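You operate a simulated robot arm through the tools that you are given. There is no shell and no other tool.

The job below is to be done with a simulated robot arm. You get a single attempt, and the scene is never put back.

JOB
The steel saucepan runs low: top it up to half from the bottle and bring it back to steaming.
Fine: knob off before the pour, bottle back, relight on medium; knob off and cock shut at the end; large burner unlit. Set down upright: tall clear bottle.

It is judged by the outcome, as a careful person would: the job done as asked, and still so three seconds after it is handed in. It fails if anything else is knocked over, pushed out of place, dropped, spilled or broken.

ROBOT AND FRAMES
A 7-joint arm with a two-finger parallel gripper, fixed in place. Base frame: the origin is at the foot of the arm, x ahead of it, y to its left, z up. Units: mm, degrees, N and s.
With the tool pointing down near the work surface it reaches from about 300 to 740 mm from the base axis. Its first joint turns from -115.0 to 115.0 degrees. Payload 3.91 kg.
Tool frame: the origin (TCP) lies between the finger pads and is the grasp point; the fingertips stand 30 mm ahead of it; z points along the fingers, y is the line along which they close. The gripper opens to 110 mm. The fingers are 20 mm wide and 10 mm thick; the gripper's body (48 by 112 mm) begins 55 mm behind the TCP.
Orientation is that of the tool frame in the base frame, as [roll, pitch, yaw] about the fixed x, y, z axes, in that order (R = Rz(yaw) Ry(pitch) Rx(roll)). With the fingers straight down and closing along the base's y, the tool's x points along the base's -x, its y along +y and its z along -z.

CONTROLS
- The arm moves only by the tool move_arm. Its argument "plan" is one flat list of numbers, 6 for each row, row after row: the shift along the tool's x, y, z in mm, then the turn, a rotation vector about the tool's x, y, z in degrees. In form: [x, y, z, ax, ay, az, x, y, z, ax, ay, az, ...]. A call has 1 to 20 rows; each row shifts and turns the commanded pose from where the row before left it, along the tool's axes as they then stand. "fingers" is the gripper command, from -1 (shut) to 1 (fully open), values between in proportion, set as the call begins (left out, the last holds). Each row takes 0.2 s and may step no farther than 50 mm and 8.6 degrees from the row before; otherwise, or with a gripper value out of range, the whole call is refused. Where a pose cannot be reached the arm comes as near as it can. A force on the tool above 90 N (or 10 N above the force at the start of the call, whichever is more), or a blocked arm, ends the call early, and 0.2 s more pass. Each finger travels about 108 mm/s and halts on what it meets, pressing with about 23 N; the grip force reading is that of the motor and also rises with nothing between the fingers. The clock runs only during rows and for 0.2 s after the last one: add rows that do not move to give the fingers time. The reply holds the time, the measured pose of the TCP, the force on the tool along the base axes, the opening and the grip force, in the units named above and with some noise, with the torque about the TCP (base axes, N m) and any sound that the robot's microphone picked up, and new pictures: "pictures" is both (left out), scene, wrist or none.
- Cameras (640 x 400 px; columns grow to the right, rows downward): "scene" is fixed at [398.1, 651, 1473.4]; the picture's right is [-1.00, -0.05, 0.00], its down [-0.02, 0.37, -0.93] and it looks along [0.04, -0.93, -0.37] (base axes); focal length 312 px, centre (320, 200). "wrist" rides on the gripper at [72, 17, -103] in the tool frame; the picture's right is [-0.23, 0.97, 0.00], its down [-0.76, -0.18, -0.62] and it looks along [-0.61, -0.14, 0.78] (tool axes); focal length 222 px, centre (320, 200).
- slide_trunk(by): slides the trunk up (or, below 0, down) by that many mm; the arm rides with it, the base frame stays. It gives what a move gives, with no picture.
- pixel_to_xyz(camera, pixels): for up to 12 pixels [column, row] of the newest picture of that camera ("zoom" is the newest enlarged one), the place [x, y, z] in the base frame of the surface seen there, good to about 2 mm. The clock stands still meanwhile.
- close_up(camera, box): a new picture of the part [left, top, right, bottom] of that camera's present view, enlarged. The clock stands still meanwhile.
- hand_in(): hands the job in; it is judged then, once.

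Unless the task says otherwise, let go and move clear before handing in.

The tools are called after ">>>" by a JSON object that holds its "method" and its "body". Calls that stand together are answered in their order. move_arm: Moves the arm, as the interface text tells. Its arguments: {"type":"object","properties":{"plan":{"type":"array"},"fingers":{"type":"number"},"pictures":{"type":"string","enum":["both","scene","wrist","none"]}},"required":["plan"]} The other tools are called the same way: slide_trunk (by) slides the trunk up or down; pixel_to_xyz (camera, pixels) gives the place of the surface under pixels of a picture; close_up (camera, box) takes an enlarged picture of a part of a camera's view; hand_in () hands the job in.

At the start:

```text
clock: 0.0
tcp_pos: [183.7, -355.9, 1445.0]
tool_rot: [179.9, 0.0, 179.9]
contact_force: [-1.0, 0.6, 0.4]
wrist_torque: [0.02, 0.01, 0.01]
finger_gap: 110.1
grip_force: 0.0
trunk travel left (down, up): [-875.0, 115.0]
```

scene: 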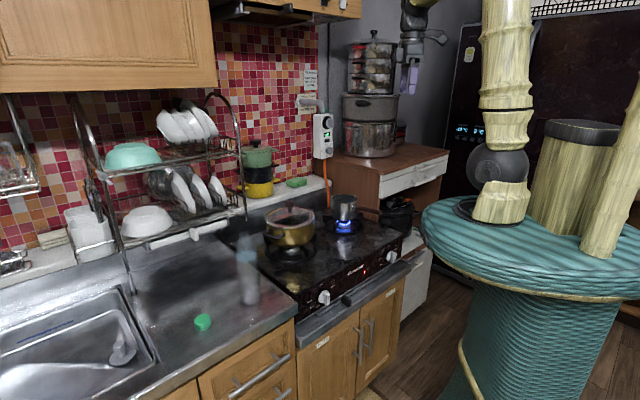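
wrist: 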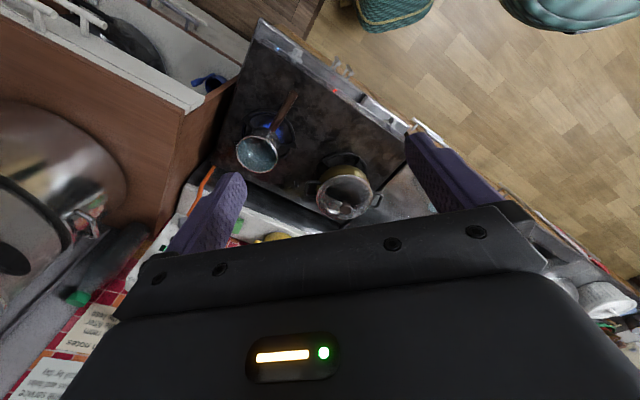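

The scene shows a steel saucepan on a lit burner around pixel (344,215), a brass pot at (290,228), a tall clear bottle near (247,275) and a green object near (202,322). I'll take close-ups to see the details before moving.

>>> {"method": "close_up", "body": {"camera": "scene", "box": [220, 160, 440, 320]}}

>>> {"method": "close_up", "body": {"camera": "wrist", "box": [180, 20, 440, 220]}}

>>> {"method": "close_up", "body": {"camera": "scene", "box": [180, 220, 310, 340]}}

>>> {"method": "pixel_to_xyz", "body": {"camera": "scene", "pixels": [[344, 205], [343, 225], [247, 255], [250, 300], [202, 322], [324, 298], [391, 257], [290, 212], [325, 150], [324, 120], [374, 212], [330, 190]]}}

```text
2.50 times, centred on (330, 240) of scene
```

zoom: 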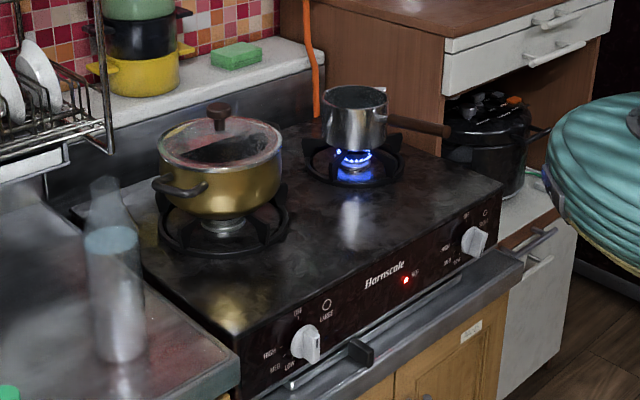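

```text
2.00 times, centred on (310, 120) of wrist
```

zoom: 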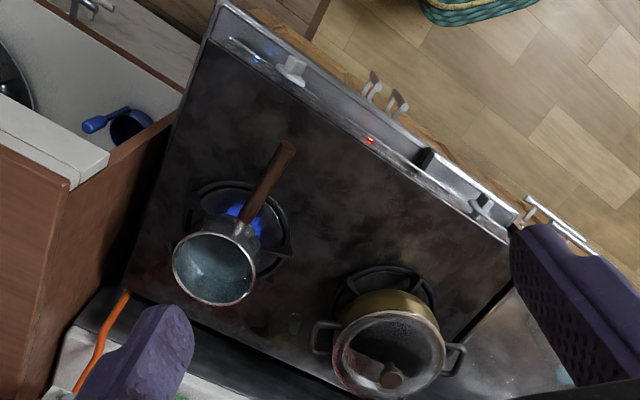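

```text
3.33 times, centred on (245, 280) of scene
```

zoom: 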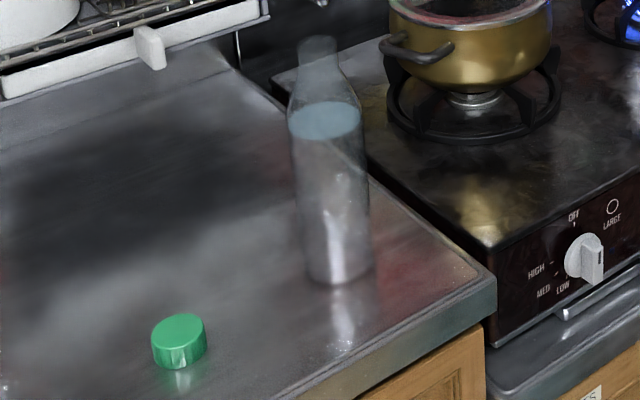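

```text
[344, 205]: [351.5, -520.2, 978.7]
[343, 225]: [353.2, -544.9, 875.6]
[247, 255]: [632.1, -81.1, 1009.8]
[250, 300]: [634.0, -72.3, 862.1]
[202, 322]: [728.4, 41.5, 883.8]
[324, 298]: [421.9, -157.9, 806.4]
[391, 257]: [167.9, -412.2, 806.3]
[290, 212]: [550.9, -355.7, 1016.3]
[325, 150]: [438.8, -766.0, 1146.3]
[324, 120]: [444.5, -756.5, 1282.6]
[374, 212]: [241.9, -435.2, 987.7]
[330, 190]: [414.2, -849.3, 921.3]
```

The bottle stands open with its green cap lying beside it at (202,322), and the small burner is lit under the saucepan. Next I'll look at the gas cock along the orange hose and at the knobs.

>>> {"method": "close_up", "body": {"camera": "scene", "box": [285, 85, 365, 215]}}

>>> {"method": "close_up", "body": {"camera": "scene", "box": [360, 220, 440, 280]}}

>>> {"method": "close_up", "body": {"camera": "scene", "box": [295, 270, 375, 330]}}

>>> {"method": "close_up", "body": {"camera": "scene", "box": [315, 180, 395, 240]}}

```text
3.08 times, centred on (325, 150) of scene
```

zoom: 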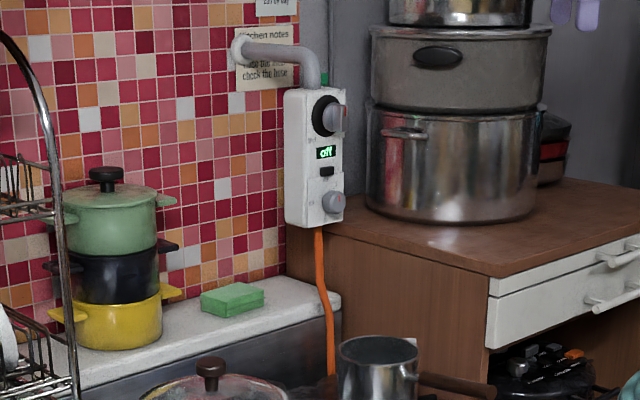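

```text
6.67 times, centred on (400, 250) of scene
```

zoom: 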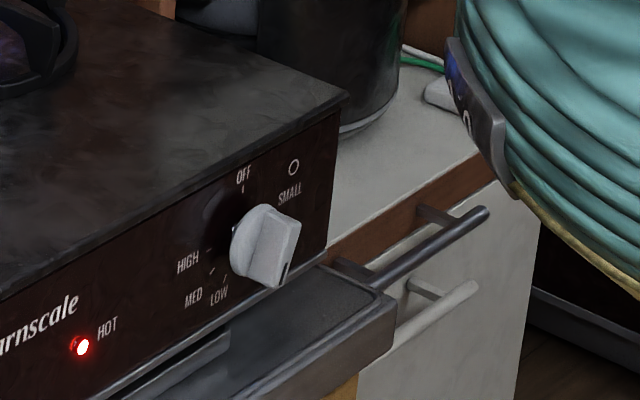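

```text
6.67 times, centred on (335, 300) of scene
```

zoom: 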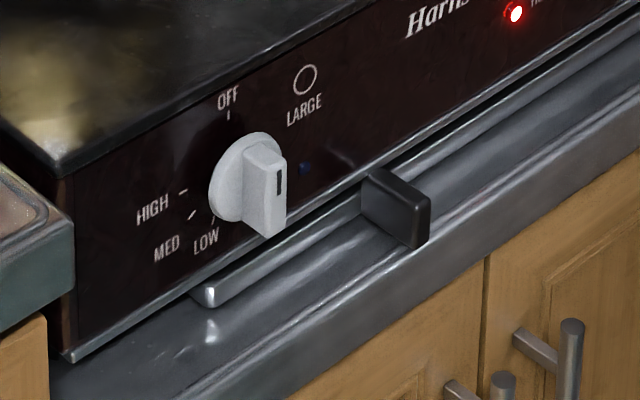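

```text
6.67 times, centred on (355, 210) of scene
```

zoom: 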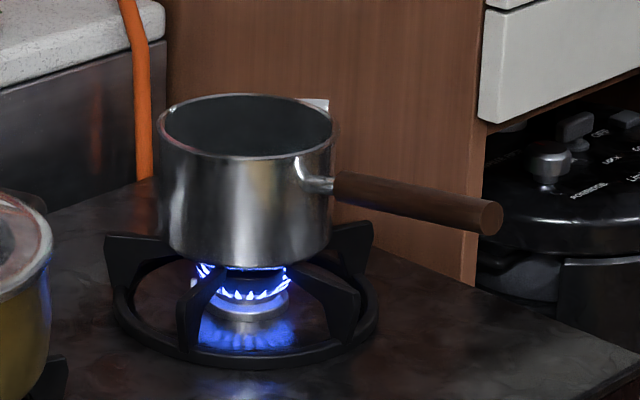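

The wall box at (325,125) has a display reading "off" and two knobs, with the orange hose leaving below it. I'll zoom in further on it and on the knob markings.

>>> {"method": "close_up", "body": {"camera": "scene", "box": [308, 105, 344, 165]}}

>>> {"method": "close_up", "body": {"camera": "scene", "box": [374, 236, 410, 266]}}

>>> {"method": "close_up", "body": {"camera": "scene", "box": [290, 60, 340, 125]}}

>>> {"method": "close_up", "body": {"camera": "scene", "box": [230, 235, 270, 315]}}

```text
6.67 times, centred on (326, 135) of scene
```

zoom: 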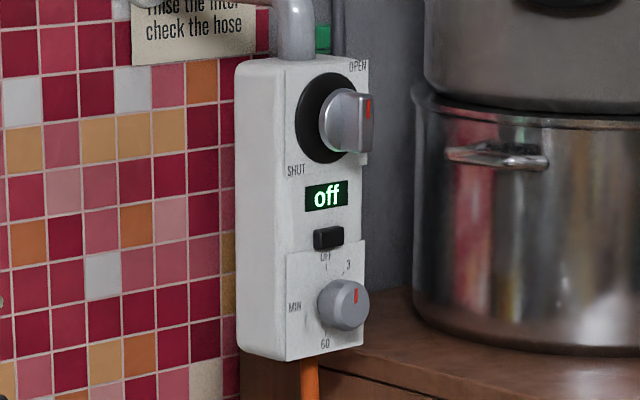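

```text
13.33 times, centred on (392, 251) of scene
```

zoom: 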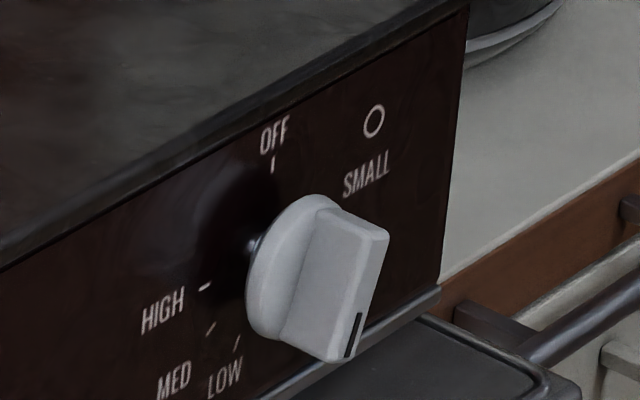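

```text
6.15 times, centred on (315, 92) of scene
```

zoom: 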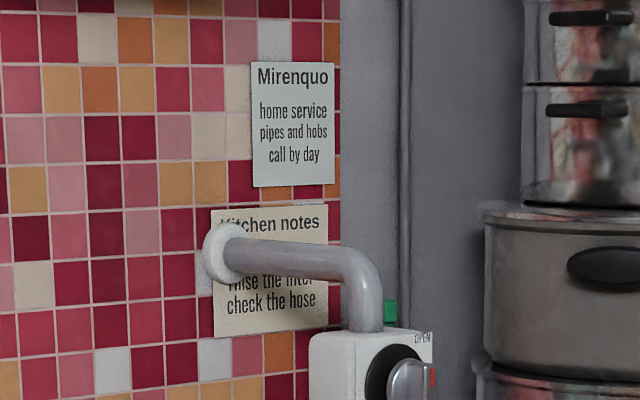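

```text
5.00 times, centred on (250, 275) of scene
```

zoom: 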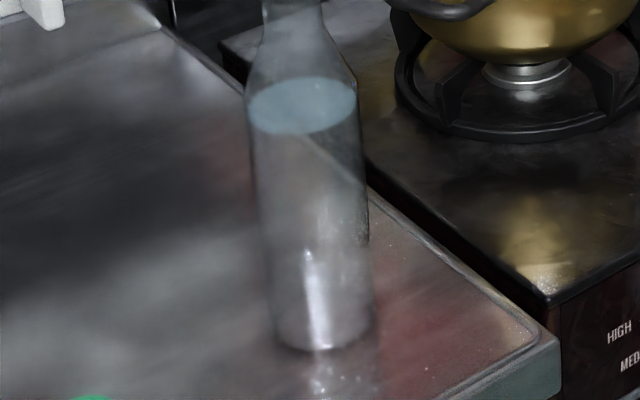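

The small knob's mark points down near LOW, the large knob's mark points up at OFF, and the cock's red mark is at the OPEN side. I'll measure the small knob, panel and ledge through a zoomed view.

>>> {"method": "close_up", "body": {"camera": "scene", "box": [374, 236, 410, 266]}}

```text
13.33 times, centred on (392, 251) of scene
```

zoom: 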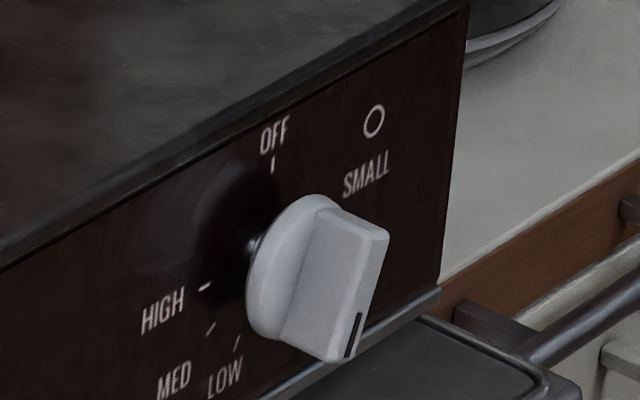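

>>> {"method": "pixel_to_xyz", "body": {"camera": "zoom", "pixels": [[272, 165], [204, 287], [211, 329], [238, 344], [373, 120], [355, 335], [375, 240], [258, 290], [330, 300], [440, 290], [430, 350], [240, 122]]}}

```text
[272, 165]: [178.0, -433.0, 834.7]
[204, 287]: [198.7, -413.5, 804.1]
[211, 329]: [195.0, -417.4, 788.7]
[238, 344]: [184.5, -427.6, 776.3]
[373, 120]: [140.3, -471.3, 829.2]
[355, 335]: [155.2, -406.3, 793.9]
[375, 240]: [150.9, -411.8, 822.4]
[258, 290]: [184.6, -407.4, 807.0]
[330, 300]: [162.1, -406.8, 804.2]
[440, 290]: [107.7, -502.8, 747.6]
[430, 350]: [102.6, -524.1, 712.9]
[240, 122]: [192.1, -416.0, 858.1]
```

The panel is a vertical plane at (x−y)/√2≈433, with the small knob centre near lateral q≈−180, z≈805. Now I'll measure the ledge in front of the panel and the stove top and pan geometry.

>>> {"method": "pixel_to_xyz", "body": {"camera": "zoom", "pixels": [[400, 370], [330, 385], [530, 365], [560, 390], [425, 325], [300, 390], [470, 310], [600, 290], [570, 330], [285, 380], [340, 395], [500, 360]]}}

>>> {"method": "pixel_to_xyz", "body": {"camera": "scene", "pixels": [[340, 318], [360, 300], [380, 288], [400, 272], [408, 268], [352, 302], [305, 340], [410, 262], [340, 310], [330, 330], [390, 280], [335, 285]]}}

>>> {"method": "pixel_to_xyz", "body": {"camera": "scene", "pixels": [[344, 197], [344, 204], [332, 203], [357, 203], [360, 210], [377, 213], [344, 200], [337, 219], [352, 219], [318, 230], [365, 240], [270, 260]]}}

```text
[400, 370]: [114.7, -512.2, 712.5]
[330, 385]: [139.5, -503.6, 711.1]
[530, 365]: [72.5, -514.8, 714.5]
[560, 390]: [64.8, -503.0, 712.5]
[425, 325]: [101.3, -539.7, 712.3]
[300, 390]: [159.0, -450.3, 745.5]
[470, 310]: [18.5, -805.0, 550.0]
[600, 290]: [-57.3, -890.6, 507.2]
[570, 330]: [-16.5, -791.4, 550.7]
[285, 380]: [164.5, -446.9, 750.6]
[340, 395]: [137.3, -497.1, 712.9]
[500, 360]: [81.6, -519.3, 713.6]
```

```text
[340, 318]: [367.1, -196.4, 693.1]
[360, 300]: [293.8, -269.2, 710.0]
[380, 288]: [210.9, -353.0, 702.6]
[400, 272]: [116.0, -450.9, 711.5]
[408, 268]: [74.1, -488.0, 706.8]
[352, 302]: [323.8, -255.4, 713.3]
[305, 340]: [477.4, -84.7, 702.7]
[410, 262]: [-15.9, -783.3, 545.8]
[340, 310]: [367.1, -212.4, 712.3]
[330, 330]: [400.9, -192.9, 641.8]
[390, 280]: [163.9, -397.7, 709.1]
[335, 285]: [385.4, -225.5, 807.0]
```

```text
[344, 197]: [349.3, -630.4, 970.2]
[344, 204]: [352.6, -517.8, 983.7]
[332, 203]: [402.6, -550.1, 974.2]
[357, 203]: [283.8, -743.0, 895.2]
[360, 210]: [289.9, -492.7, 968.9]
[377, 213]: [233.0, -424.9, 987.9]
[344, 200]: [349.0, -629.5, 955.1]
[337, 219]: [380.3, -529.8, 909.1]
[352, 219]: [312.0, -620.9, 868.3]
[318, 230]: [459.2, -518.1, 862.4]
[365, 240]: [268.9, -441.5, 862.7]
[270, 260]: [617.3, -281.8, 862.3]
```

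The ledge top is at z≈713, the stove and counter tops at z≈862, and the ledge front at p≈400, so there is free room around the small knob. I'll test the wrist by rotating the tool about its own z axis by −135° in place, so the camera ends up on the upper side once I tilt the tool horizontal.

>>> {"method": "move_arm", "body": {"plan": [0, 0, 0, 0, 0, -8.5, 0, 0, 0, 0, 0, -8.5, 0, 0, 0, 0, 0, -8.5, 0, 0, 0, 0, 0, -8.5, 0, 0, 0, 0, 0, -8.5, 0, 0, 0, 0, 0, -8.5, 0, 0, 0, 0, 0, -8.5, 0, 0, 0, 0, 0, -8.5, 0, 0, 0, 0, 0, -8.5, 0, 0, 0, 0, 0, -8.5, 0, 0, 0, 0, 0, -8.5, 0, 0, 0, 0, 0, -8.5, 0, 0, 0, 0, 0, -8.5, 0, 0, 0, 0, 0, -8.5, 0, 0, 0, 0, 0, -8.5, 0, 0, 0, 0, 0, -7.5], "pictures": "both"}}

```text
clock: 3.4
tcp_pos: [254.4, -385.9, 1435.6]
tool_rot: [179.6, 1.3, -49.0]
contact_force: [1.6, 0.0, 0.2]
wrist_torque: [-0.03, 0.08, 0.01]
finger_gap: 110.3
grip_force: 0.0
out of reach, approached as far as the arm can: row 13, 14, 15, 16
trunk travel left (down, up): [-875.0, 115.0]
```

scene: 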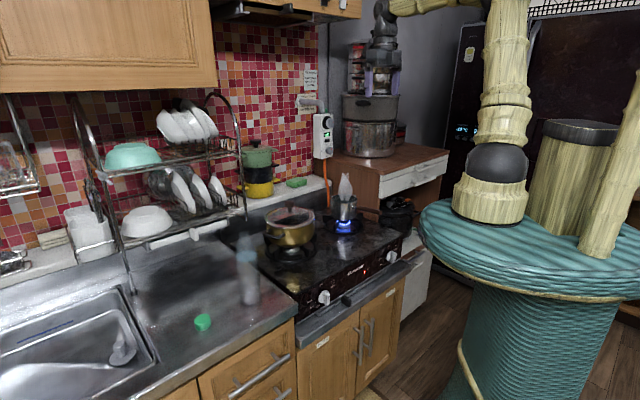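
wrist: 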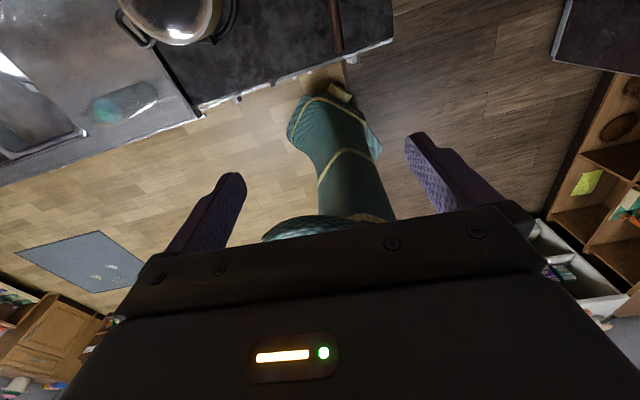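

The arm turned but drifted because the pose got near its limits. I'll tilt the tool about its y axis toward horizontal (fingers toward the stove) and see whether the arm tracks.

>>> {"method": "move_arm", "body": {"plan": [0, 0, 0, 0, 8.5, 0, 0, 0, 0, 0, 8.5, 0, 0, 0, 0, 0, 8.5, 0, 0, 0, 0, 0, 8.5, 0, 0, 0, 0, 0, 8.5, 0, 0, 0, 0, 0, 8.5, 0, 0, 0, 0, 0, 8.5, 0, 0, 0, 0, 0, 8.5, 0, 0, 0, 0, 0, 8.5, 0, 0, 0, 0, 0, 8.5, 0, 0, 0, 0, 0, 5, 0], "pictures": "both"}}

>>> {"method": "pixel_to_xyz", "body": {"camera": "scene", "pixels": [[240, 15], [300, 10], [350, 12], [215, 85], [120, 90], [330, 100], [370, 45], [213, 100], [245, 215], [440, 152], [375, 145], [300, 165]]}}

```text
clock: 5.8
tcp_pos: [351.9, -425.5, 1415.6]
tool_rot: [174.8, -89.1, -43.6]
contact_force: [-0.1, 0.2, 0.5]
wrist_torque: [-0.03, 0.01, 0.01]
finger_gap: 110.0
grip_force: 0.1
out of reach, approached as far as the arm can: row 1, 2, 3, 4, 5, 6
trunk travel left (down, up): [-875.0, 115.0]
```

scene: 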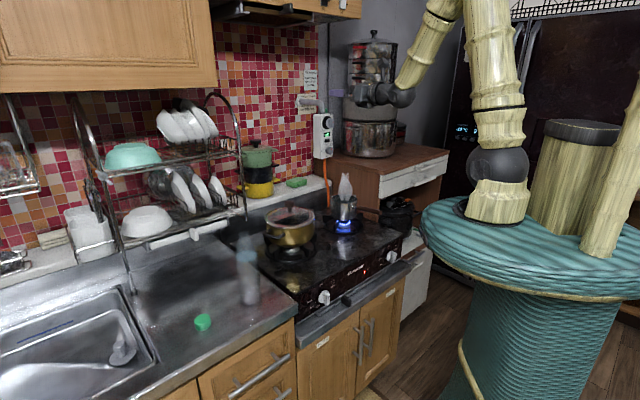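
wrist: 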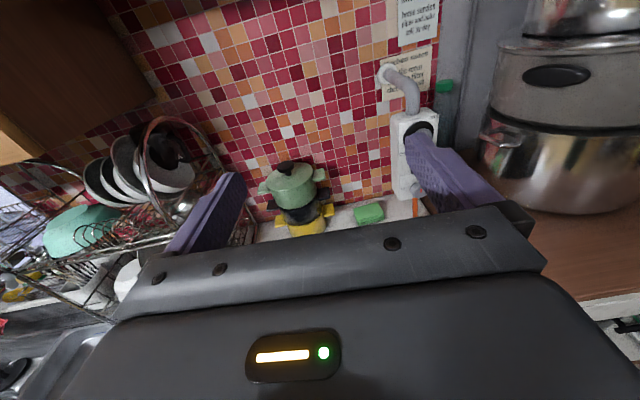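

```text
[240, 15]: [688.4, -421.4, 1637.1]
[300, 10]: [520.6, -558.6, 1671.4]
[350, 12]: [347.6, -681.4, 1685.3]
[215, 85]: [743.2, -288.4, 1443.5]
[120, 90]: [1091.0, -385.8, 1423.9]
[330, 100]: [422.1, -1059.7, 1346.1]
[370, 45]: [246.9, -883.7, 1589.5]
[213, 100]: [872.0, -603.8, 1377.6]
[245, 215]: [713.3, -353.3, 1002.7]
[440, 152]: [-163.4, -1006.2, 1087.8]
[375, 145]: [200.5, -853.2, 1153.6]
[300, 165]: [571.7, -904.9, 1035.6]
```

The tool is now horizontal, heading −48.8°, with the camera on top, and steam shows over the pan at (345,190). I'll retract to p≈350, q≈−180 in front of the stove while correcting the heading by +3.8°.

>>> {"method": "move_arm", "body": {"plan": [0, 20, -30, 0.8, 0, 0, 0, 20, -30, 0.8, 0, 0, 0, 20, -30, 0.8, 0, 0, 0, 20, -30, 0.8, 0, 0, 0, 20, -30, 0.6, 0, 0, 0, 15, -25, 0, 0, 0, 0, 13, -25, 0, 0, 0], "pictures": "scene"}}

```text
clock: 7.4
tcp_pos: [121.4, -375.9, 1425.1]
tool_rot: [179.8, -89.1, -44.8]
contact_force: [0.1, 0.1, -0.1]
wrist_torque: [-0.01, 0.0, 0.01]
finger_gap: 109.9
grip_force: 0.1
out of reach, approached as far as the arm can: row 4, 5
trunk travel left (down, up): [-875.0, 115.0]
```

scene: 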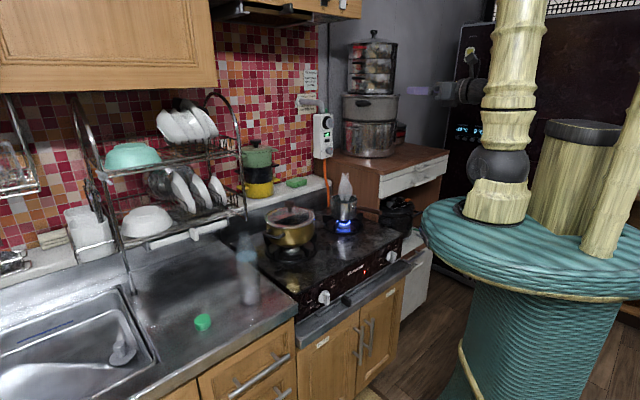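

TCP is at p≈352, q≈−180, heading −45°, well in front of the knob (p≈397). I'll lower the trunk in steps toward knob height.

>>> {"method": "slide_trunk", "body": {"by": -450}}

```text
refused: -450 is not a number from -400 to 400
```

>>> {"method": "slide_trunk", "body": {"by": -400}}

```text
clock: 11.2
tcp_pos: [121.9, -376.4, 1025.6]
tool_rot: [178.4, -89.1, -43.3]
contact_force: [-0.4, 0.4, -0.2]
wrist_torque: [-0.03, 0.03, 0.01]
finger_gap: 110.0
grip_force: 0.0
trunk travel left (down, up): [-475.0, 515.0]
```

>>> {"method": "slide_trunk", "body": {"by": -220}}

>>> {"method": "move_arm", "body": {"plan": [0, 0, 0, 0, 0, 0]}}

```text
clock: 13.6
tcp_pos: [122.0, -376.0, 804.9]
tool_rot: [178.5, -89.0, -43.4]
contact_force: [0.0, 0.2, 0.1]
wrist_torque: [0.01, 0.0, 0.02]
finger_gap: 110.0
grip_force: 0.0
trunk travel left (down, up): [-255.0, 735.0]
```

```text
clock: 14.0
tcp_pos: [121.5, -376.7, 805.4]
tool_rot: [178.3, -89.0, -43.3]
contact_force: [0.9, -0.5, 0.0]
wrist_torque: [-0.02, 0.01, -0.01]
finger_gap: 110.2
grip_force: 0.0
trunk travel left (down, up): [-255.0, 735.0]
```

scene: 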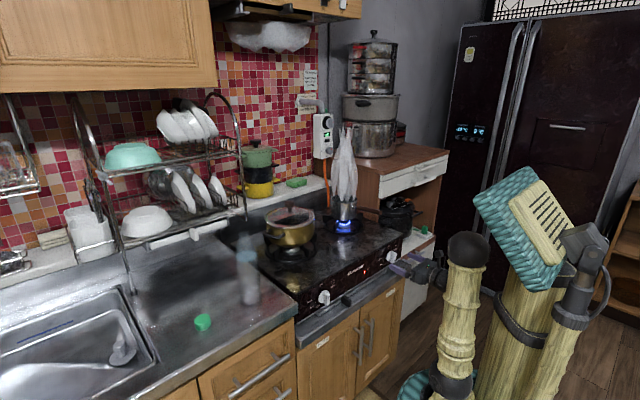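
wrist: 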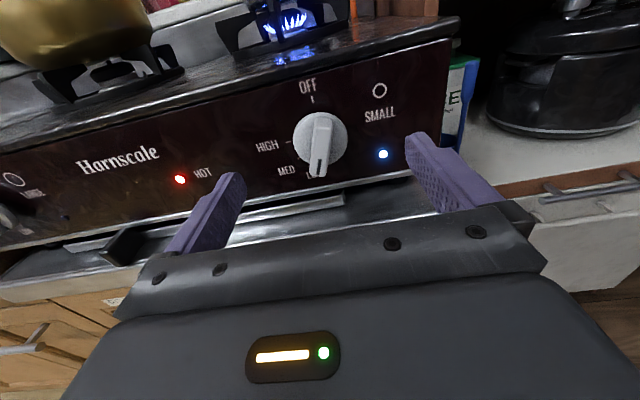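

The wrist view shows the small knob at (320,150), its mark pointing down to LOW, with the blue lamp lit at (383,154). I'll zoom in to measure the bar precisely.

>>> {"method": "close_up", "body": {"camera": "wrist", "box": [250, 70, 410, 190]}}

>>> {"method": "pixel_to_xyz", "body": {"camera": "zoom", "pixels": [[240, 120], [125, 282], [268, 395], [278, 180], [268, 380], [325, 190], [250, 190], [305, 270], [200, 240], [350, 240], [278, 310], [240, 300]]}}

```text
3.33 times, centred on (330, 130) of wrist
```

zoom: 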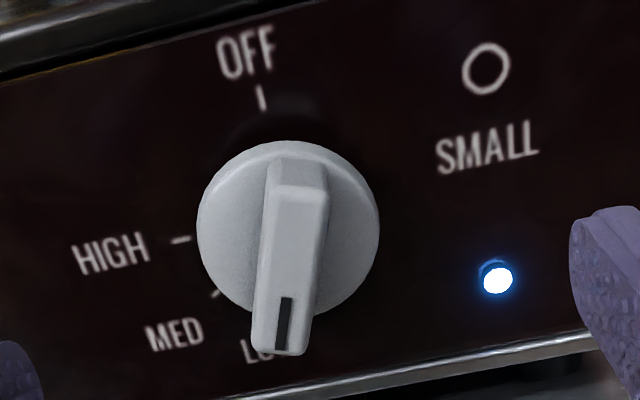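

```text
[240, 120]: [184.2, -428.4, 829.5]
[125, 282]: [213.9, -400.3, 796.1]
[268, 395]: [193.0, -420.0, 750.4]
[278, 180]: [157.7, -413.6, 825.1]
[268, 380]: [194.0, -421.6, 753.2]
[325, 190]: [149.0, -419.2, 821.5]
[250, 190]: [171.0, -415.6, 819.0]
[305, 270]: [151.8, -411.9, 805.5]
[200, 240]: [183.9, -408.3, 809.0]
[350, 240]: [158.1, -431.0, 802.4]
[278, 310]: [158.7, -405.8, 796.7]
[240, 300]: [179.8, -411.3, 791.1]
```

The bar's front is at p≈397, disc at p≈416, centred at q≈−180, z≈805, tilted about 16°. To turn LOW→OFF in one go I'll first test in free space whether the wrist can roll −164°.

>>> {"method": "move_arm", "body": {"plan": [0, 0, 0, 0, 0, -8.2, 0, 0, 0, 0, 0, -8.2, 0, 0, 0, 0, 0, -8.2, 0, 0, 0, 0, 0, -8.2, 0, 0, 0, 0, 0, -8.2, 0, 0, 0, 0, 0, -8.2, 0, 0, 0, 0, 0, -8.2, 0, 0, 0, 0, 0, -8.2, 0, 0, 0, 0, 0, -8.2, 0, 0, 0, 0, 0, -8.2, 0, 0, 0, 0, 0, -8.2, 0, 0, 0, 0, 0, -8.2, 0, 0, 0, 0, 0, -8.2, 0, 0, 0, 0, 0, -8.2, 0, 0, 0, 0, 0, -8.2, 0, 0, 0, 0, 0, -8.2, 0, 0, 0, 0, 0, -8.2, 0, 0, 0, 0, 0, -8.2, 0, 0, 0, 0, 0, -8.2, 0, 0, 0, 0, 0, -8.2], "pictures": "wrist"}}

```text
clock: 15.8
tcp_pos: [168.4, -407.9, 865.3]
tool_rot: [92.1, -25.7, 43.3]
contact_force: [-26.2, 37.6, -2.9]
wrist_torque: [1.54, 1.61, 1.73]
finger_gap: 109.9
grip_force: 0.0
out of reach, approached as far as the arm can: row 3, 5, 6, 7, 8, 9
trunk travel left (down, up): [-255.0, 735.0]
stopped in row 9: the force on the tool passed its limit at 129 N (the readings are from after the stop); the commanded pose is now the measured one
```

wrist: 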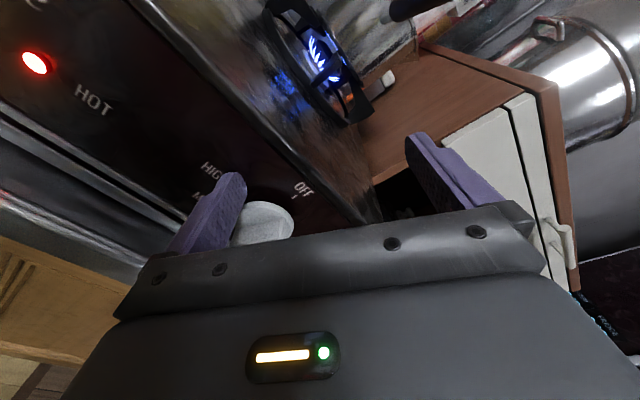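

The roll limit lies in the negative direction, and the arm drifted against the stove edge before stopping. I'll back straight off along the tool axis and check that nothing was displaced; the positive roll direction should have the room.

>>> {"method": "move_arm", "body": {"plan": [0, 0, -25, 0, 0, 0, 0, 0, -25, 0, 0, 0, 0, 0, -10, 0, 0, 0], "pictures": "both"}}

>>> {"method": "close_up", "body": {"camera": "scene", "box": [220, 160, 440, 320]}}

```text
clock: 16.6
tcp_pos: [152.4, -380.3, 895.3]
tool_rot: [92.6, -25.6, 43.2]
contact_force: [0.7, 0.5, 0.4]
wrist_torque: [-0.05, -0.06, 0.0]
finger_gap: 110.0
grip_force: 0.1
out of reach, approached as far as the arm can: row 1, 2, 3
trunk travel left (down, up): [-255.0, 735.0]
```

scene: 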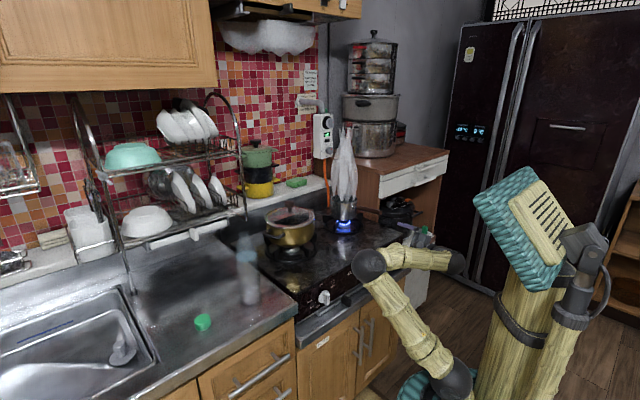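
wrist: 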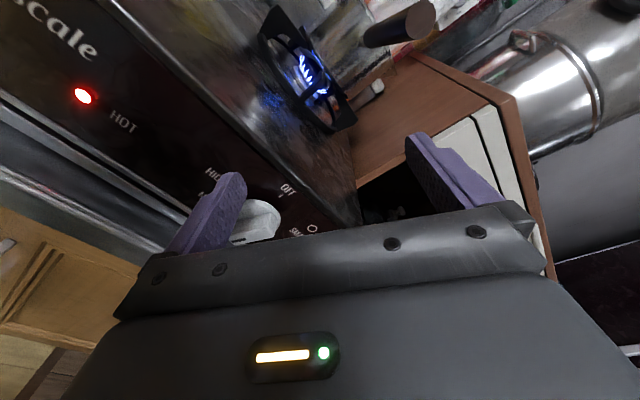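

```text
2.50 times, centred on (330, 240) of scene
```

zoom: 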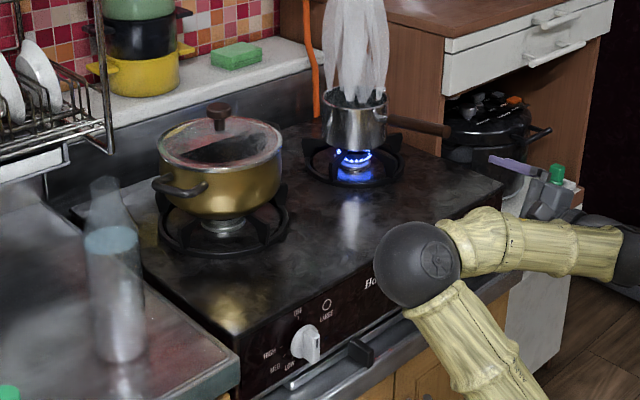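

Nothing on the stove has moved, but the elbow has swung low near the stove front at (370,265). I'll roll back in the positive direction in small steps to bring the elbow away.

>>> {"method": "move_arm", "body": {"plan": [0, 0, 0, 0, 0, 8, 0, 0, 0, 0, 0, 8, 0, 0, 0, 0, 0, 8, 0, 0, 0, 0, 0, 8], "pictures": "scene"}}

```text
clock: 17.6
tcp_pos: [152.1, -380.0, 893.8]
tool_rot: [94.2, -57.6, 40.9]
contact_force: [0.1, -0.5, -0.8]
wrist_torque: [-0.01, -0.02, 0.04]
finger_gap: 109.9
grip_force: 0.1
trunk travel left (down, up): [-255.0, 735.0]
```

scene: 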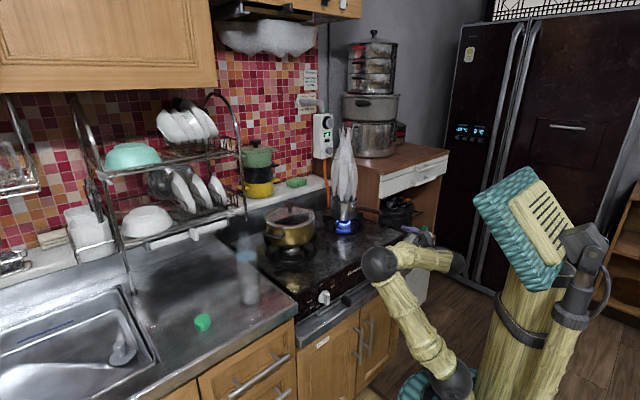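

Tracking is clean now and the elbow is moving away. I'll continue the positive roll to about +16°.

>>> {"method": "move_arm", "body": {"plan": [0, 0, 0, 0, 0, 8, 0, 0, 0, 0, 0, 8, 0, 0, 0, 0, 0, 8, 0, 0, 0, 0, 0, 8, 0, 0, 0, 0, 0, 8, 0, 0, 0, 0, 0, 8], "pictures": "scene"}}

```text
clock: 19.0
tcp_pos: [150.5, -380.2, 892.1]
tool_rot: [-98.1, -74.1, -127.8]
contact_force: [0.3, -1.1, -0.1]
wrist_torque: [0.04, 0.0, 0.0]
finger_gap: 110.2
grip_force: 0.0
trunk travel left (down, up): [-255.0, 735.0]
```

scene: 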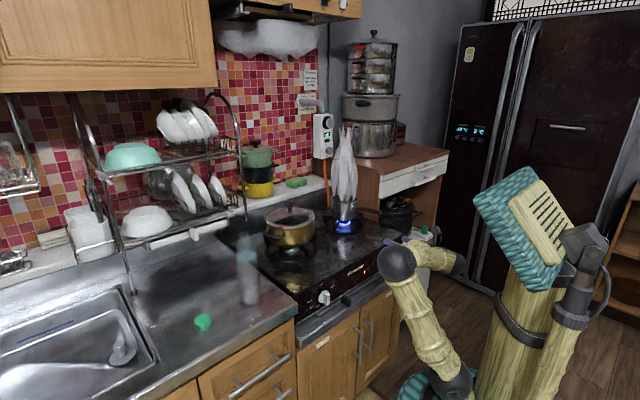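

Tool roll is now +16° about the stove normal as needed for the LOW bar position. I'll move down and back to about p≈348, q≈−180, z≈805 while levelling the tool.

>>> {"method": "move_arm", "body": {"plan": [0, 0, -20, 0, 0, 0, -20, 10.3, 0, 0.3, 0.5, 0, -20, 10.3, -2, 0.3, 0.5, 0, -20, 10.3, -2, 0.3, 0.5, 0, -18.8, 10.3, -2.6, 0.3, 0.5, 0], "pictures": "both"}}

```text
clock: 20.2
tcp_pos: [116.2, -374.2, 808.2]
tool_rot: [-90.1, -74.6, -134.9]
contact_force: [-0.8, -0.3, 0.1]
wrist_torque: [-0.02, 0.0, -0.01]
finger_gap: 110.0
grip_force: 0.1
out of reach, approached as far as the arm can: row 5
trunk travel left (down, up): [-255.0, 735.0]
```

scene: 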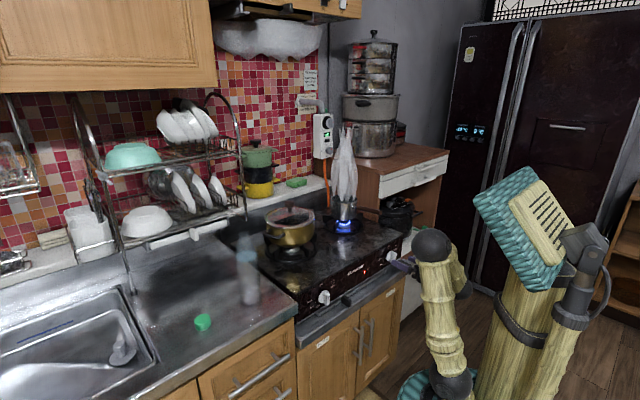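
wrist: 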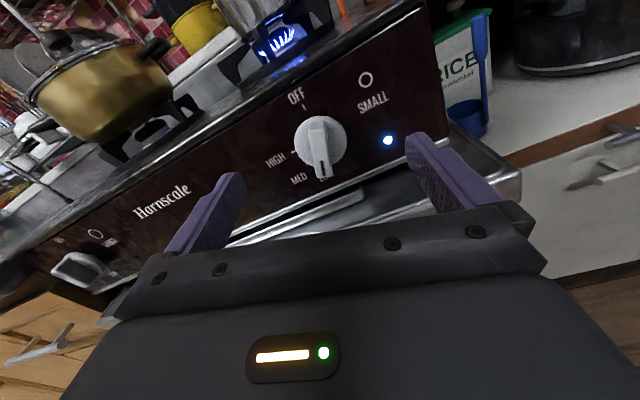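

The tool is level (z along the stove normal), TCP p≈347, q≈−182, z≈808, and the knob sits centred between the fingers at (322,148). I'll narrow the fingers, advance 36 mm onto the bar and close.

>>> {"method": "move_arm", "body": {"plan": [-3.6, -1.2, 0, 0, 0, 0, 0, 0, 12, 0, 0, 0, 0, 0, 12, 0, 0, 0, 0, 0, 12, 0, 0, 0], "fingers": -0.27, "pictures": "wrist"}}

>>> {"method": "close_up", "body": {"camera": "wrist", "box": [220, 80, 420, 230]}}

```text
clock: 21.2
tcp_pos: [143.5, -399.0, 804.9]
tool_rot: [-89.9, -74.4, -135.1]
contact_force: [-0.1, -0.1, -1.0]
wrist_torque: [0.01, -0.01, -0.03]
finger_gap: 40.3
grip_force: 0.2
trunk travel left (down, up): [-255.0, 735.0]
```

wrist: 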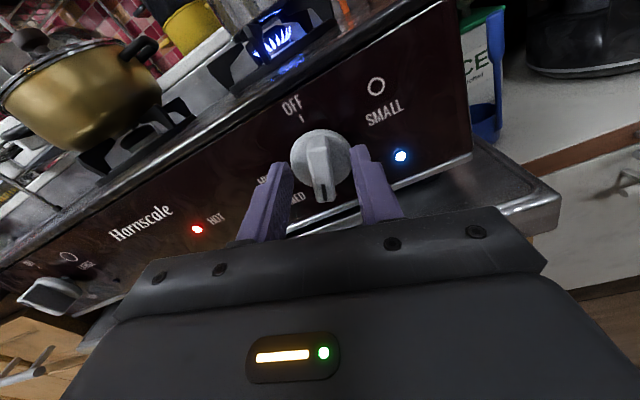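

```text
2.67 times, centred on (320, 155) of wrist
```

zoom: 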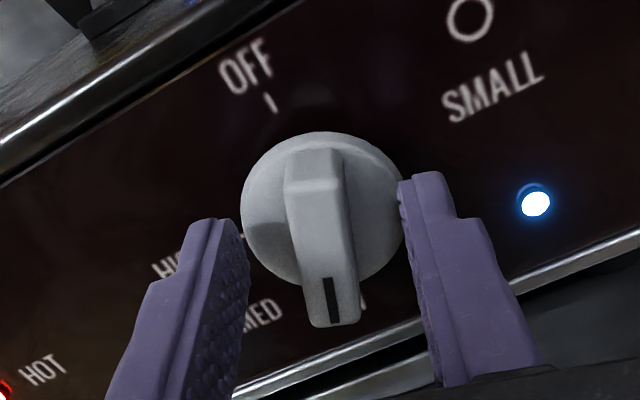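

The fingers straddle the bar with tips at p≈413, just short of the disc face. I'll back off 1.5 mm and close on the bar.

>>> {"method": "move_arm", "body": {"plan": [0, 0, -1.5, 0, 0, 0, 0, 0, 0, 0, 0, 0, 0, 0, 0, 0, 0, 0], "fingers": -1, "pictures": "wrist"}}

```text
clock: 22.0
tcp_pos: [142.3, -397.5, 805.9]
tool_rot: [-89.9, -74.4, -135.0]
contact_force: [3.8, -7.1, 3.3]
wrist_torque: [0.21, -0.16, -0.04]
finger_gap: 13.3
grip_force: 45.1
trunk travel left (down, up): [-255.0, 735.0]
```

wrist: 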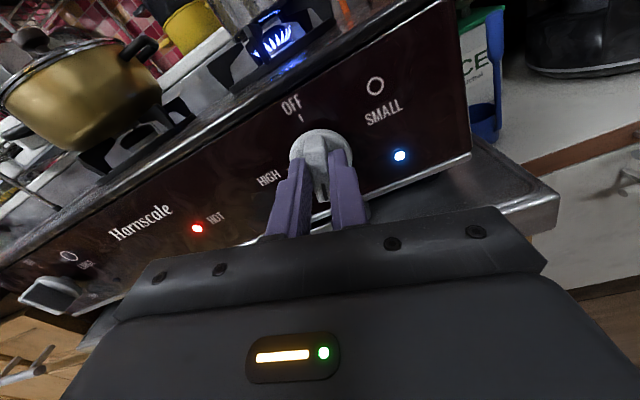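

The bar is gripped (gap 13.3 mm). I'll turn it toward MED/HIGH by +32° and check that it tracks freely.

>>> {"method": "move_arm", "body": {"plan": [0, 0, 0, 0, 0, 8, 0, 0, 0, 0, 0, 8, 0, 0, 0, 0, 0, 8, 0, 0, 0, 0, 0, 8], "pictures": "wrist"}}

```text
clock: 23.0
tcp_pos: [141.7, -399.2, 804.7]
tool_rot: [-90.2, -42.2, -135.0]
contact_force: [-4.7, -12.5, -4.9]
wrist_torque: [0.45, 0.49, 0.36]
finger_gap: 13.2
grip_force: 44.7
trunk travel left (down, up): [-255.0, 735.0]
```

wrist: 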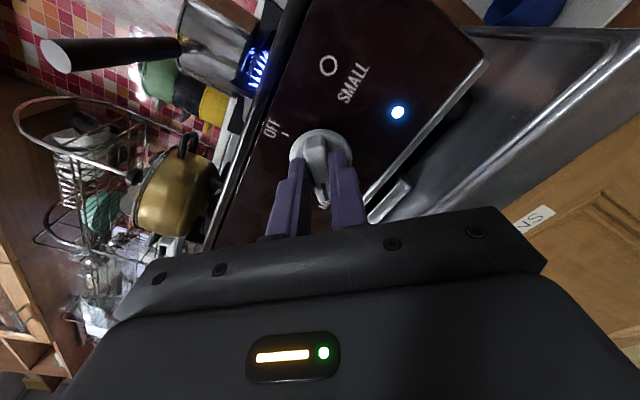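

It tracks well with small forces. Continuing the turn through HIGH toward OFF.

>>> {"method": "move_arm", "body": {"plan": [0, 0, 0, 0, 0, 8, 0, 0, 0, 0, 0, 8, 0, 0, 0, 0, 0, 8, 0, 0, 0, 0, 0, 8, 0, 0, 0, 0, 0, 8], "pictures": "scene"}}

```text
clock: 24.2
tcp_pos: [141.2, -400.7, 802.4]
tool_rot: [-90.3, -2.0, -135.1]
contact_force: [-14.2, -13.7, -26.0]
wrist_torque: [0.25, 0.4, 0.14]
finger_gap: 13.5
grip_force: 45.2
trunk travel left (down, up): [-255.0, 735.0]
```

scene: 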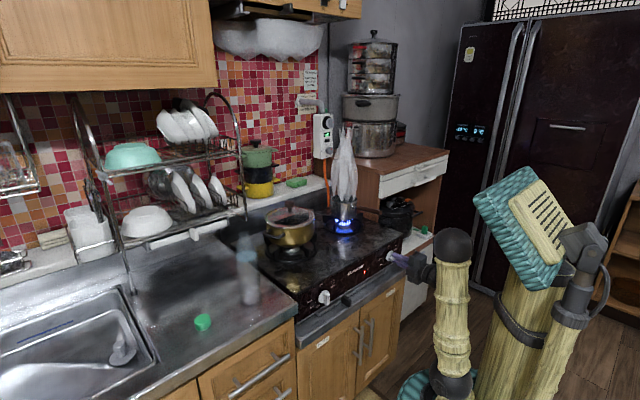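

The turn is past HIGH (roll 88°), but a −26 N vertical load suggests the knob centre lies slightly lower than my grip. I'll ease down 2.5 mm and continue turning in smaller batches.

>>> {"method": "move_arm", "body": {"plan": [0, 2.5, 0, 0, 0, 0, 0, 0, 0, 0, 0, 8, 0, 0, 0, 0, 0, 8, 0, 0, 0, 0, 0, 8], "pictures": "wrist"}}

```text
clock: 25.2
tcp_pos: [142.5, -401.0, 800.7]
tool_rot: [-90.5, 21.8, -135.4]
contact_force: [-14.9, -13.6, -27.8]
wrist_torque: [0.16, 0.22, 0.23]
finger_gap: 13.2
grip_force: 45.1
trunk travel left (down, up): [-255.0, 735.0]
```

wrist: 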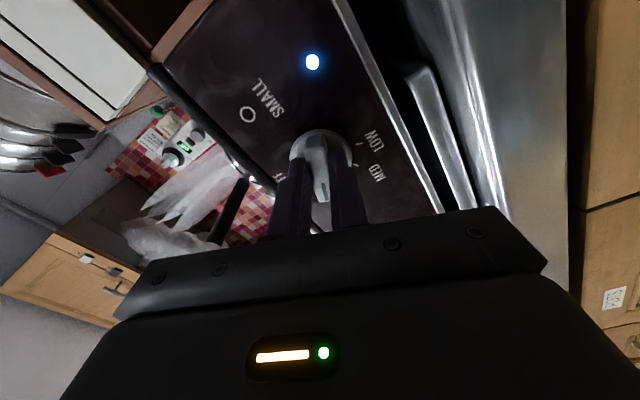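

The residual force (≈34 N) acts mostly along the bar, so the grip is dragging. I'll shift a few millimetres along that force to relieve it before continuing.

>>> {"method": "move_arm", "body": {"plan": [3, 2, 0, 0, 0, 0, 0, 0, 0, 0, 0, 0], "pictures": "none"}}

```text
clock: 25.8
tcp_pos: [141.5, -400.6, 800.9]
tool_rot: [-90.0, 21.5, -134.9]
contact_force: [-5.5, -4.7, -9.4]
wrist_torque: [0.36, 0.38, -0.92]
finger_gap: 13.0
grip_force: 45.7
trunk travel left (down, up): [-255.0, 735.0]
```

Force dropped to about 11 N. I'll keep turning toward OFF.

>>> {"method": "move_arm", "body": {"plan": [0.5, 0.5, 0, 0, 0, 8, 0.5, 0.5, 0, 0, 0, 8, 0.5, 0.5, 0, 0, 0, 8, 0.5, 0.5, 0, 0, 0, 8], "pictures": "wrist"}}

```text
clock: 26.8
tcp_pos: [141.6, -399.5, 798.6]
tool_rot: [-89.5, 53.6, -134.3]
contact_force: [7.7, 10.0, 14.4]
wrist_torque: [-0.32, -0.3, 0.39]
finger_gap: 13.0
grip_force: 44.9
trunk travel left (down, up): [-255.0, 735.0]
```

wrist: 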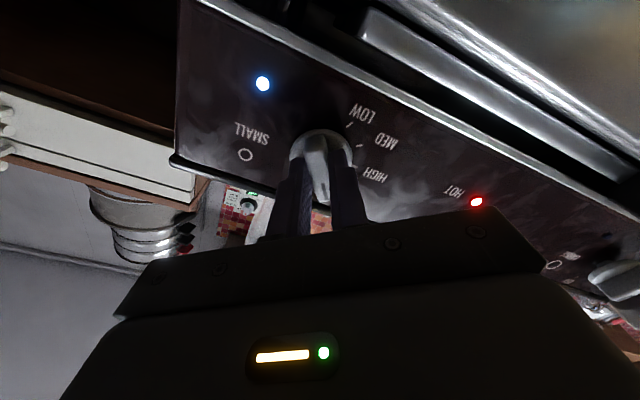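

Now at roll 144°; the small force reversed, so I'll correct slightly and turn the remaining ~36° to OFF.

>>> {"method": "move_arm", "body": {"plan": [-0.6, 0, 0, 0, 0, 8, -0.4, 0, 0, 0, 0, 8, -0.3, 0, 0, 0, 0, 8, 0, 0, 0, 0, 0, 8], "pictures": "both"}}

```text
clock: 27.8
tcp_pos: [144.5, -398.5, 797.4]
tool_rot: [-90.1, 85.7, -134.7]
contact_force: [19.2, 20.5, 5.0]
wrist_torque: [-0.49, -0.33, 0.59]
finger_gap: 13.2
grip_force: 45.4
trunk travel left (down, up): [-255.0, 735.0]
```

scene: 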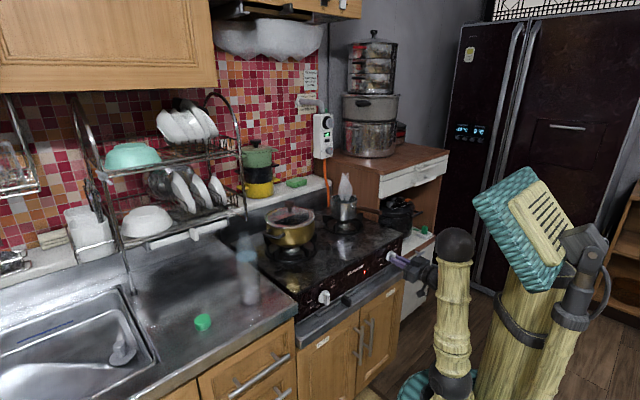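
wrist: 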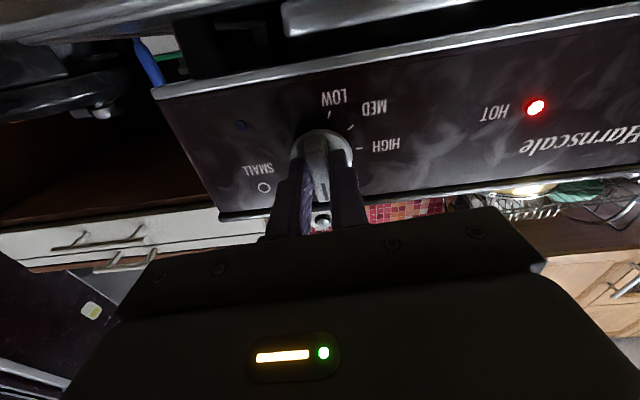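

The flame is out and the blue lamp (240,125) is dark. I'll turn the last ~4° to sit exactly at OFF, then release and back away.

>>> {"method": "move_arm", "body": {"plan": [-0.3, -1, 0, 0, 0, 4, 0, 0, 0, 0, 0, 0], "pictures": "none"}}

>>> {"method": "move_arm", "body": {"plan": [0, 0, 0, 0, 0, 0, 0, 0, 0, 0, 0, 0, 0, 0, -10, 0, 0, 0, 0, 0, -15, 0, 0, 0, 0, 0, -10, 0, 0, 0], "fingers": -0.2, "pictures": "both"}}

>>> {"method": "close_up", "body": {"camera": "scene", "box": [374, 236, 410, 266]}}

>>> {"method": "close_up", "body": {"camera": "wrist", "box": [220, 70, 420, 210]}}

```text
clock: 28.4
tcp_pos: [143.8, -399.3, 798.3]
tool_rot: [-97.1, 89.5, -141.5]
contact_force: [26.4, 27.9, -0.6]
wrist_torque: [-0.55, -0.42, 0.7]
finger_gap: 13.3
grip_force: 45.0
trunk travel left (down, up): [-255.0, 735.0]
```

```text
clock: 29.6
tcp_pos: [116.9, -379.4, 798.6]
tool_rot: [-92.3, 89.4, -137.3]
contact_force: [0.8, 0.8, -0.2]
wrist_torque: [0.01, 0.0, -0.03]
finger_gap: 44.0
grip_force: 0.1
trunk travel left (down, up): [-255.0, 735.0]
```

scene: 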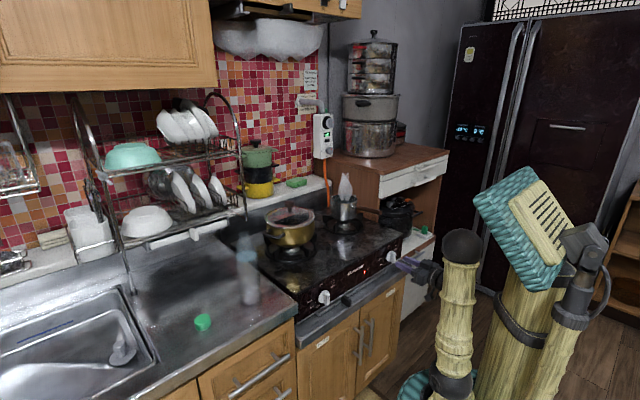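
wrist: 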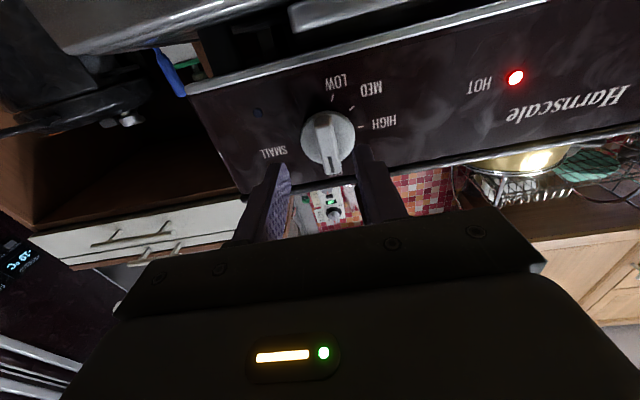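

```text
13.33 times, centred on (392, 251) of scene
```

zoom: 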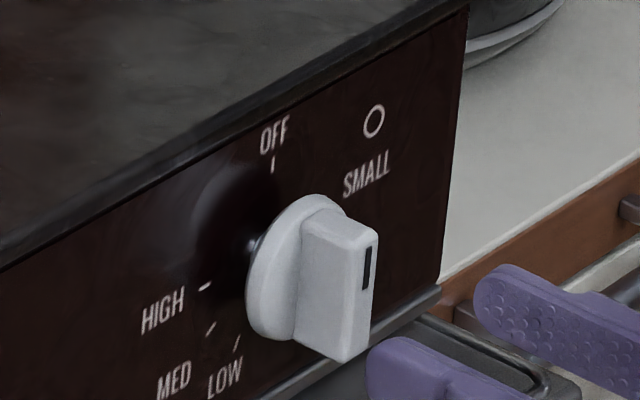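

```text
2.86 times, centred on (320, 140) of wrist
```

zoom: 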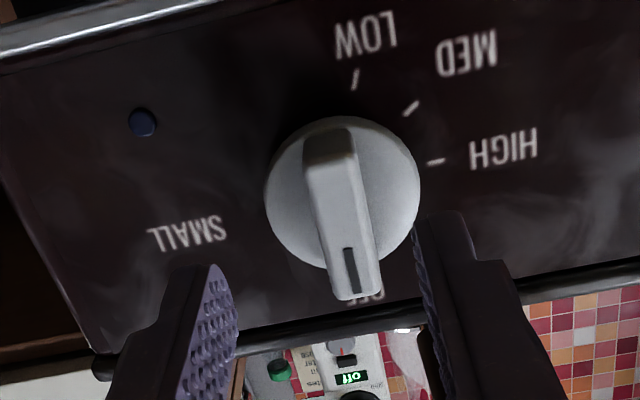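

The knob is at OFF with lamp dark. Now I'll examine the saucepan geometry and water level from the scene camera.

>>> {"method": "close_up", "body": {"camera": "scene", "box": [324, 180, 388, 228]}}

```text
8.33 times, centred on (356, 204) of scene
```

zoom: 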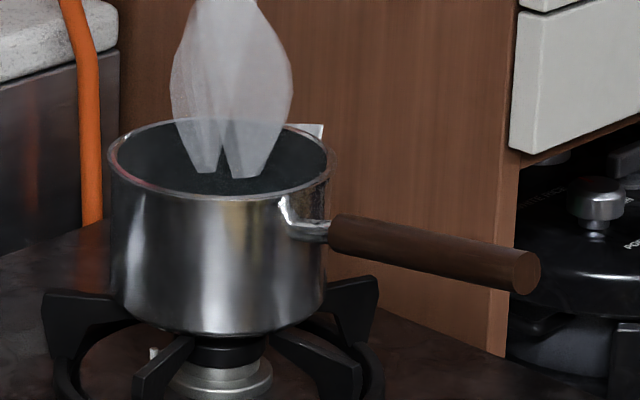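

>>> {"method": "pixel_to_xyz", "body": {"camera": "zoom", "pixels": [[110, 158], [330, 172], [140, 180], [210, 198], [280, 195], [150, 165], [280, 175], [210, 186], [120, 300], [215, 330], [318, 300], [530, 272]]}}

>>> {"method": "pixel_to_xyz", "body": {"camera": "zoom", "pixels": [[160, 130], [300, 135], [220, 193], [215, 260], [130, 250], [310, 250], [300, 165], [240, 185], [130, 165], [345, 225], [160, 332], [270, 332]]}}

```text
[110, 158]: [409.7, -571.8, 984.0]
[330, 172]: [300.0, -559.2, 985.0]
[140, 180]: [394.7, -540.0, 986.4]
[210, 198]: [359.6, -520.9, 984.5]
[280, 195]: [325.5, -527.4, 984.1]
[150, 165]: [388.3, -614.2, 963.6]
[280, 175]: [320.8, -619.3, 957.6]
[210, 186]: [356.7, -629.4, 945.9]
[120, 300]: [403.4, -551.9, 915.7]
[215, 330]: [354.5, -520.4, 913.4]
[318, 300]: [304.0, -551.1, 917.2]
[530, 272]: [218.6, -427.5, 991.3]
```

```text
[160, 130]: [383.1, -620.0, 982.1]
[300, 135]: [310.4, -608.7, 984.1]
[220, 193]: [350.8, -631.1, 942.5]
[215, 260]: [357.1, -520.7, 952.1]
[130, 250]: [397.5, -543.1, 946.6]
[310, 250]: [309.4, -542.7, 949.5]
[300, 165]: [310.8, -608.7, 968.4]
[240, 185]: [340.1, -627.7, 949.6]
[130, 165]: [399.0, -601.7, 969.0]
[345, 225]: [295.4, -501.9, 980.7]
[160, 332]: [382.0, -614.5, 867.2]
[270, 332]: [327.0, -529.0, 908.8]
```

The pan's rim is at z≈985, outer diameter ≈111, centred near (355,−576), bottom ≈908; half would be near z≈947. Now measure the bottle.

>>> {"method": "close_up", "body": {"camera": "scene", "box": [222, 232, 278, 312]}}

```text
5.00 times, centred on (250, 272) of scene
```

zoom: 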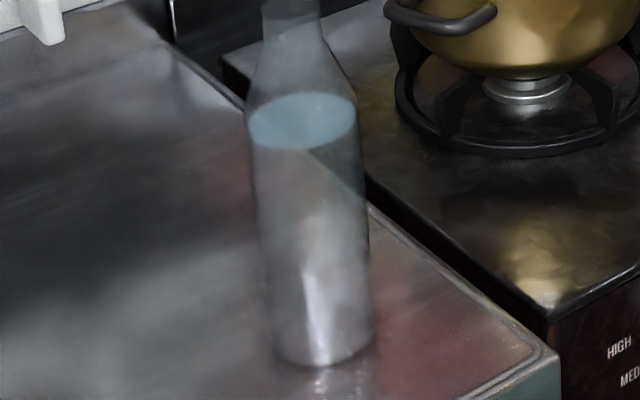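

>>> {"method": "pixel_to_xyz", "body": {"camera": "zoom", "pixels": [[300, 120], [262, 120], [345, 120], [300, 148], [302, 98], [290, 20], [265, 15], [318, 15], [315, 200], [320, 300], [325, 365], [300, 75]]}}

>>> {"method": "close_up", "body": {"camera": "scene", "box": [230, 215, 270, 265]}}

```text
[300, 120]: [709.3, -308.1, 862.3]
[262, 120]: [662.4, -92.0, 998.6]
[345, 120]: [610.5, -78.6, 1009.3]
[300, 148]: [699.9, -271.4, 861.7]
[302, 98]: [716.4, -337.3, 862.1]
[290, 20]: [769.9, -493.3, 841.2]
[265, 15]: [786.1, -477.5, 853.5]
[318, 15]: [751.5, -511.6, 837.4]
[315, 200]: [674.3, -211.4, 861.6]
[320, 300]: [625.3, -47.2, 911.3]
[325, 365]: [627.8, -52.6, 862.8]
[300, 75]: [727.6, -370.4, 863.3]
```

```text
8.00 times, centred on (250, 240) of scene
```

zoom: 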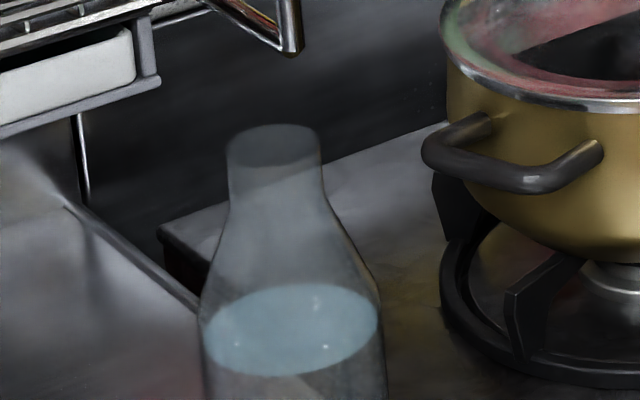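

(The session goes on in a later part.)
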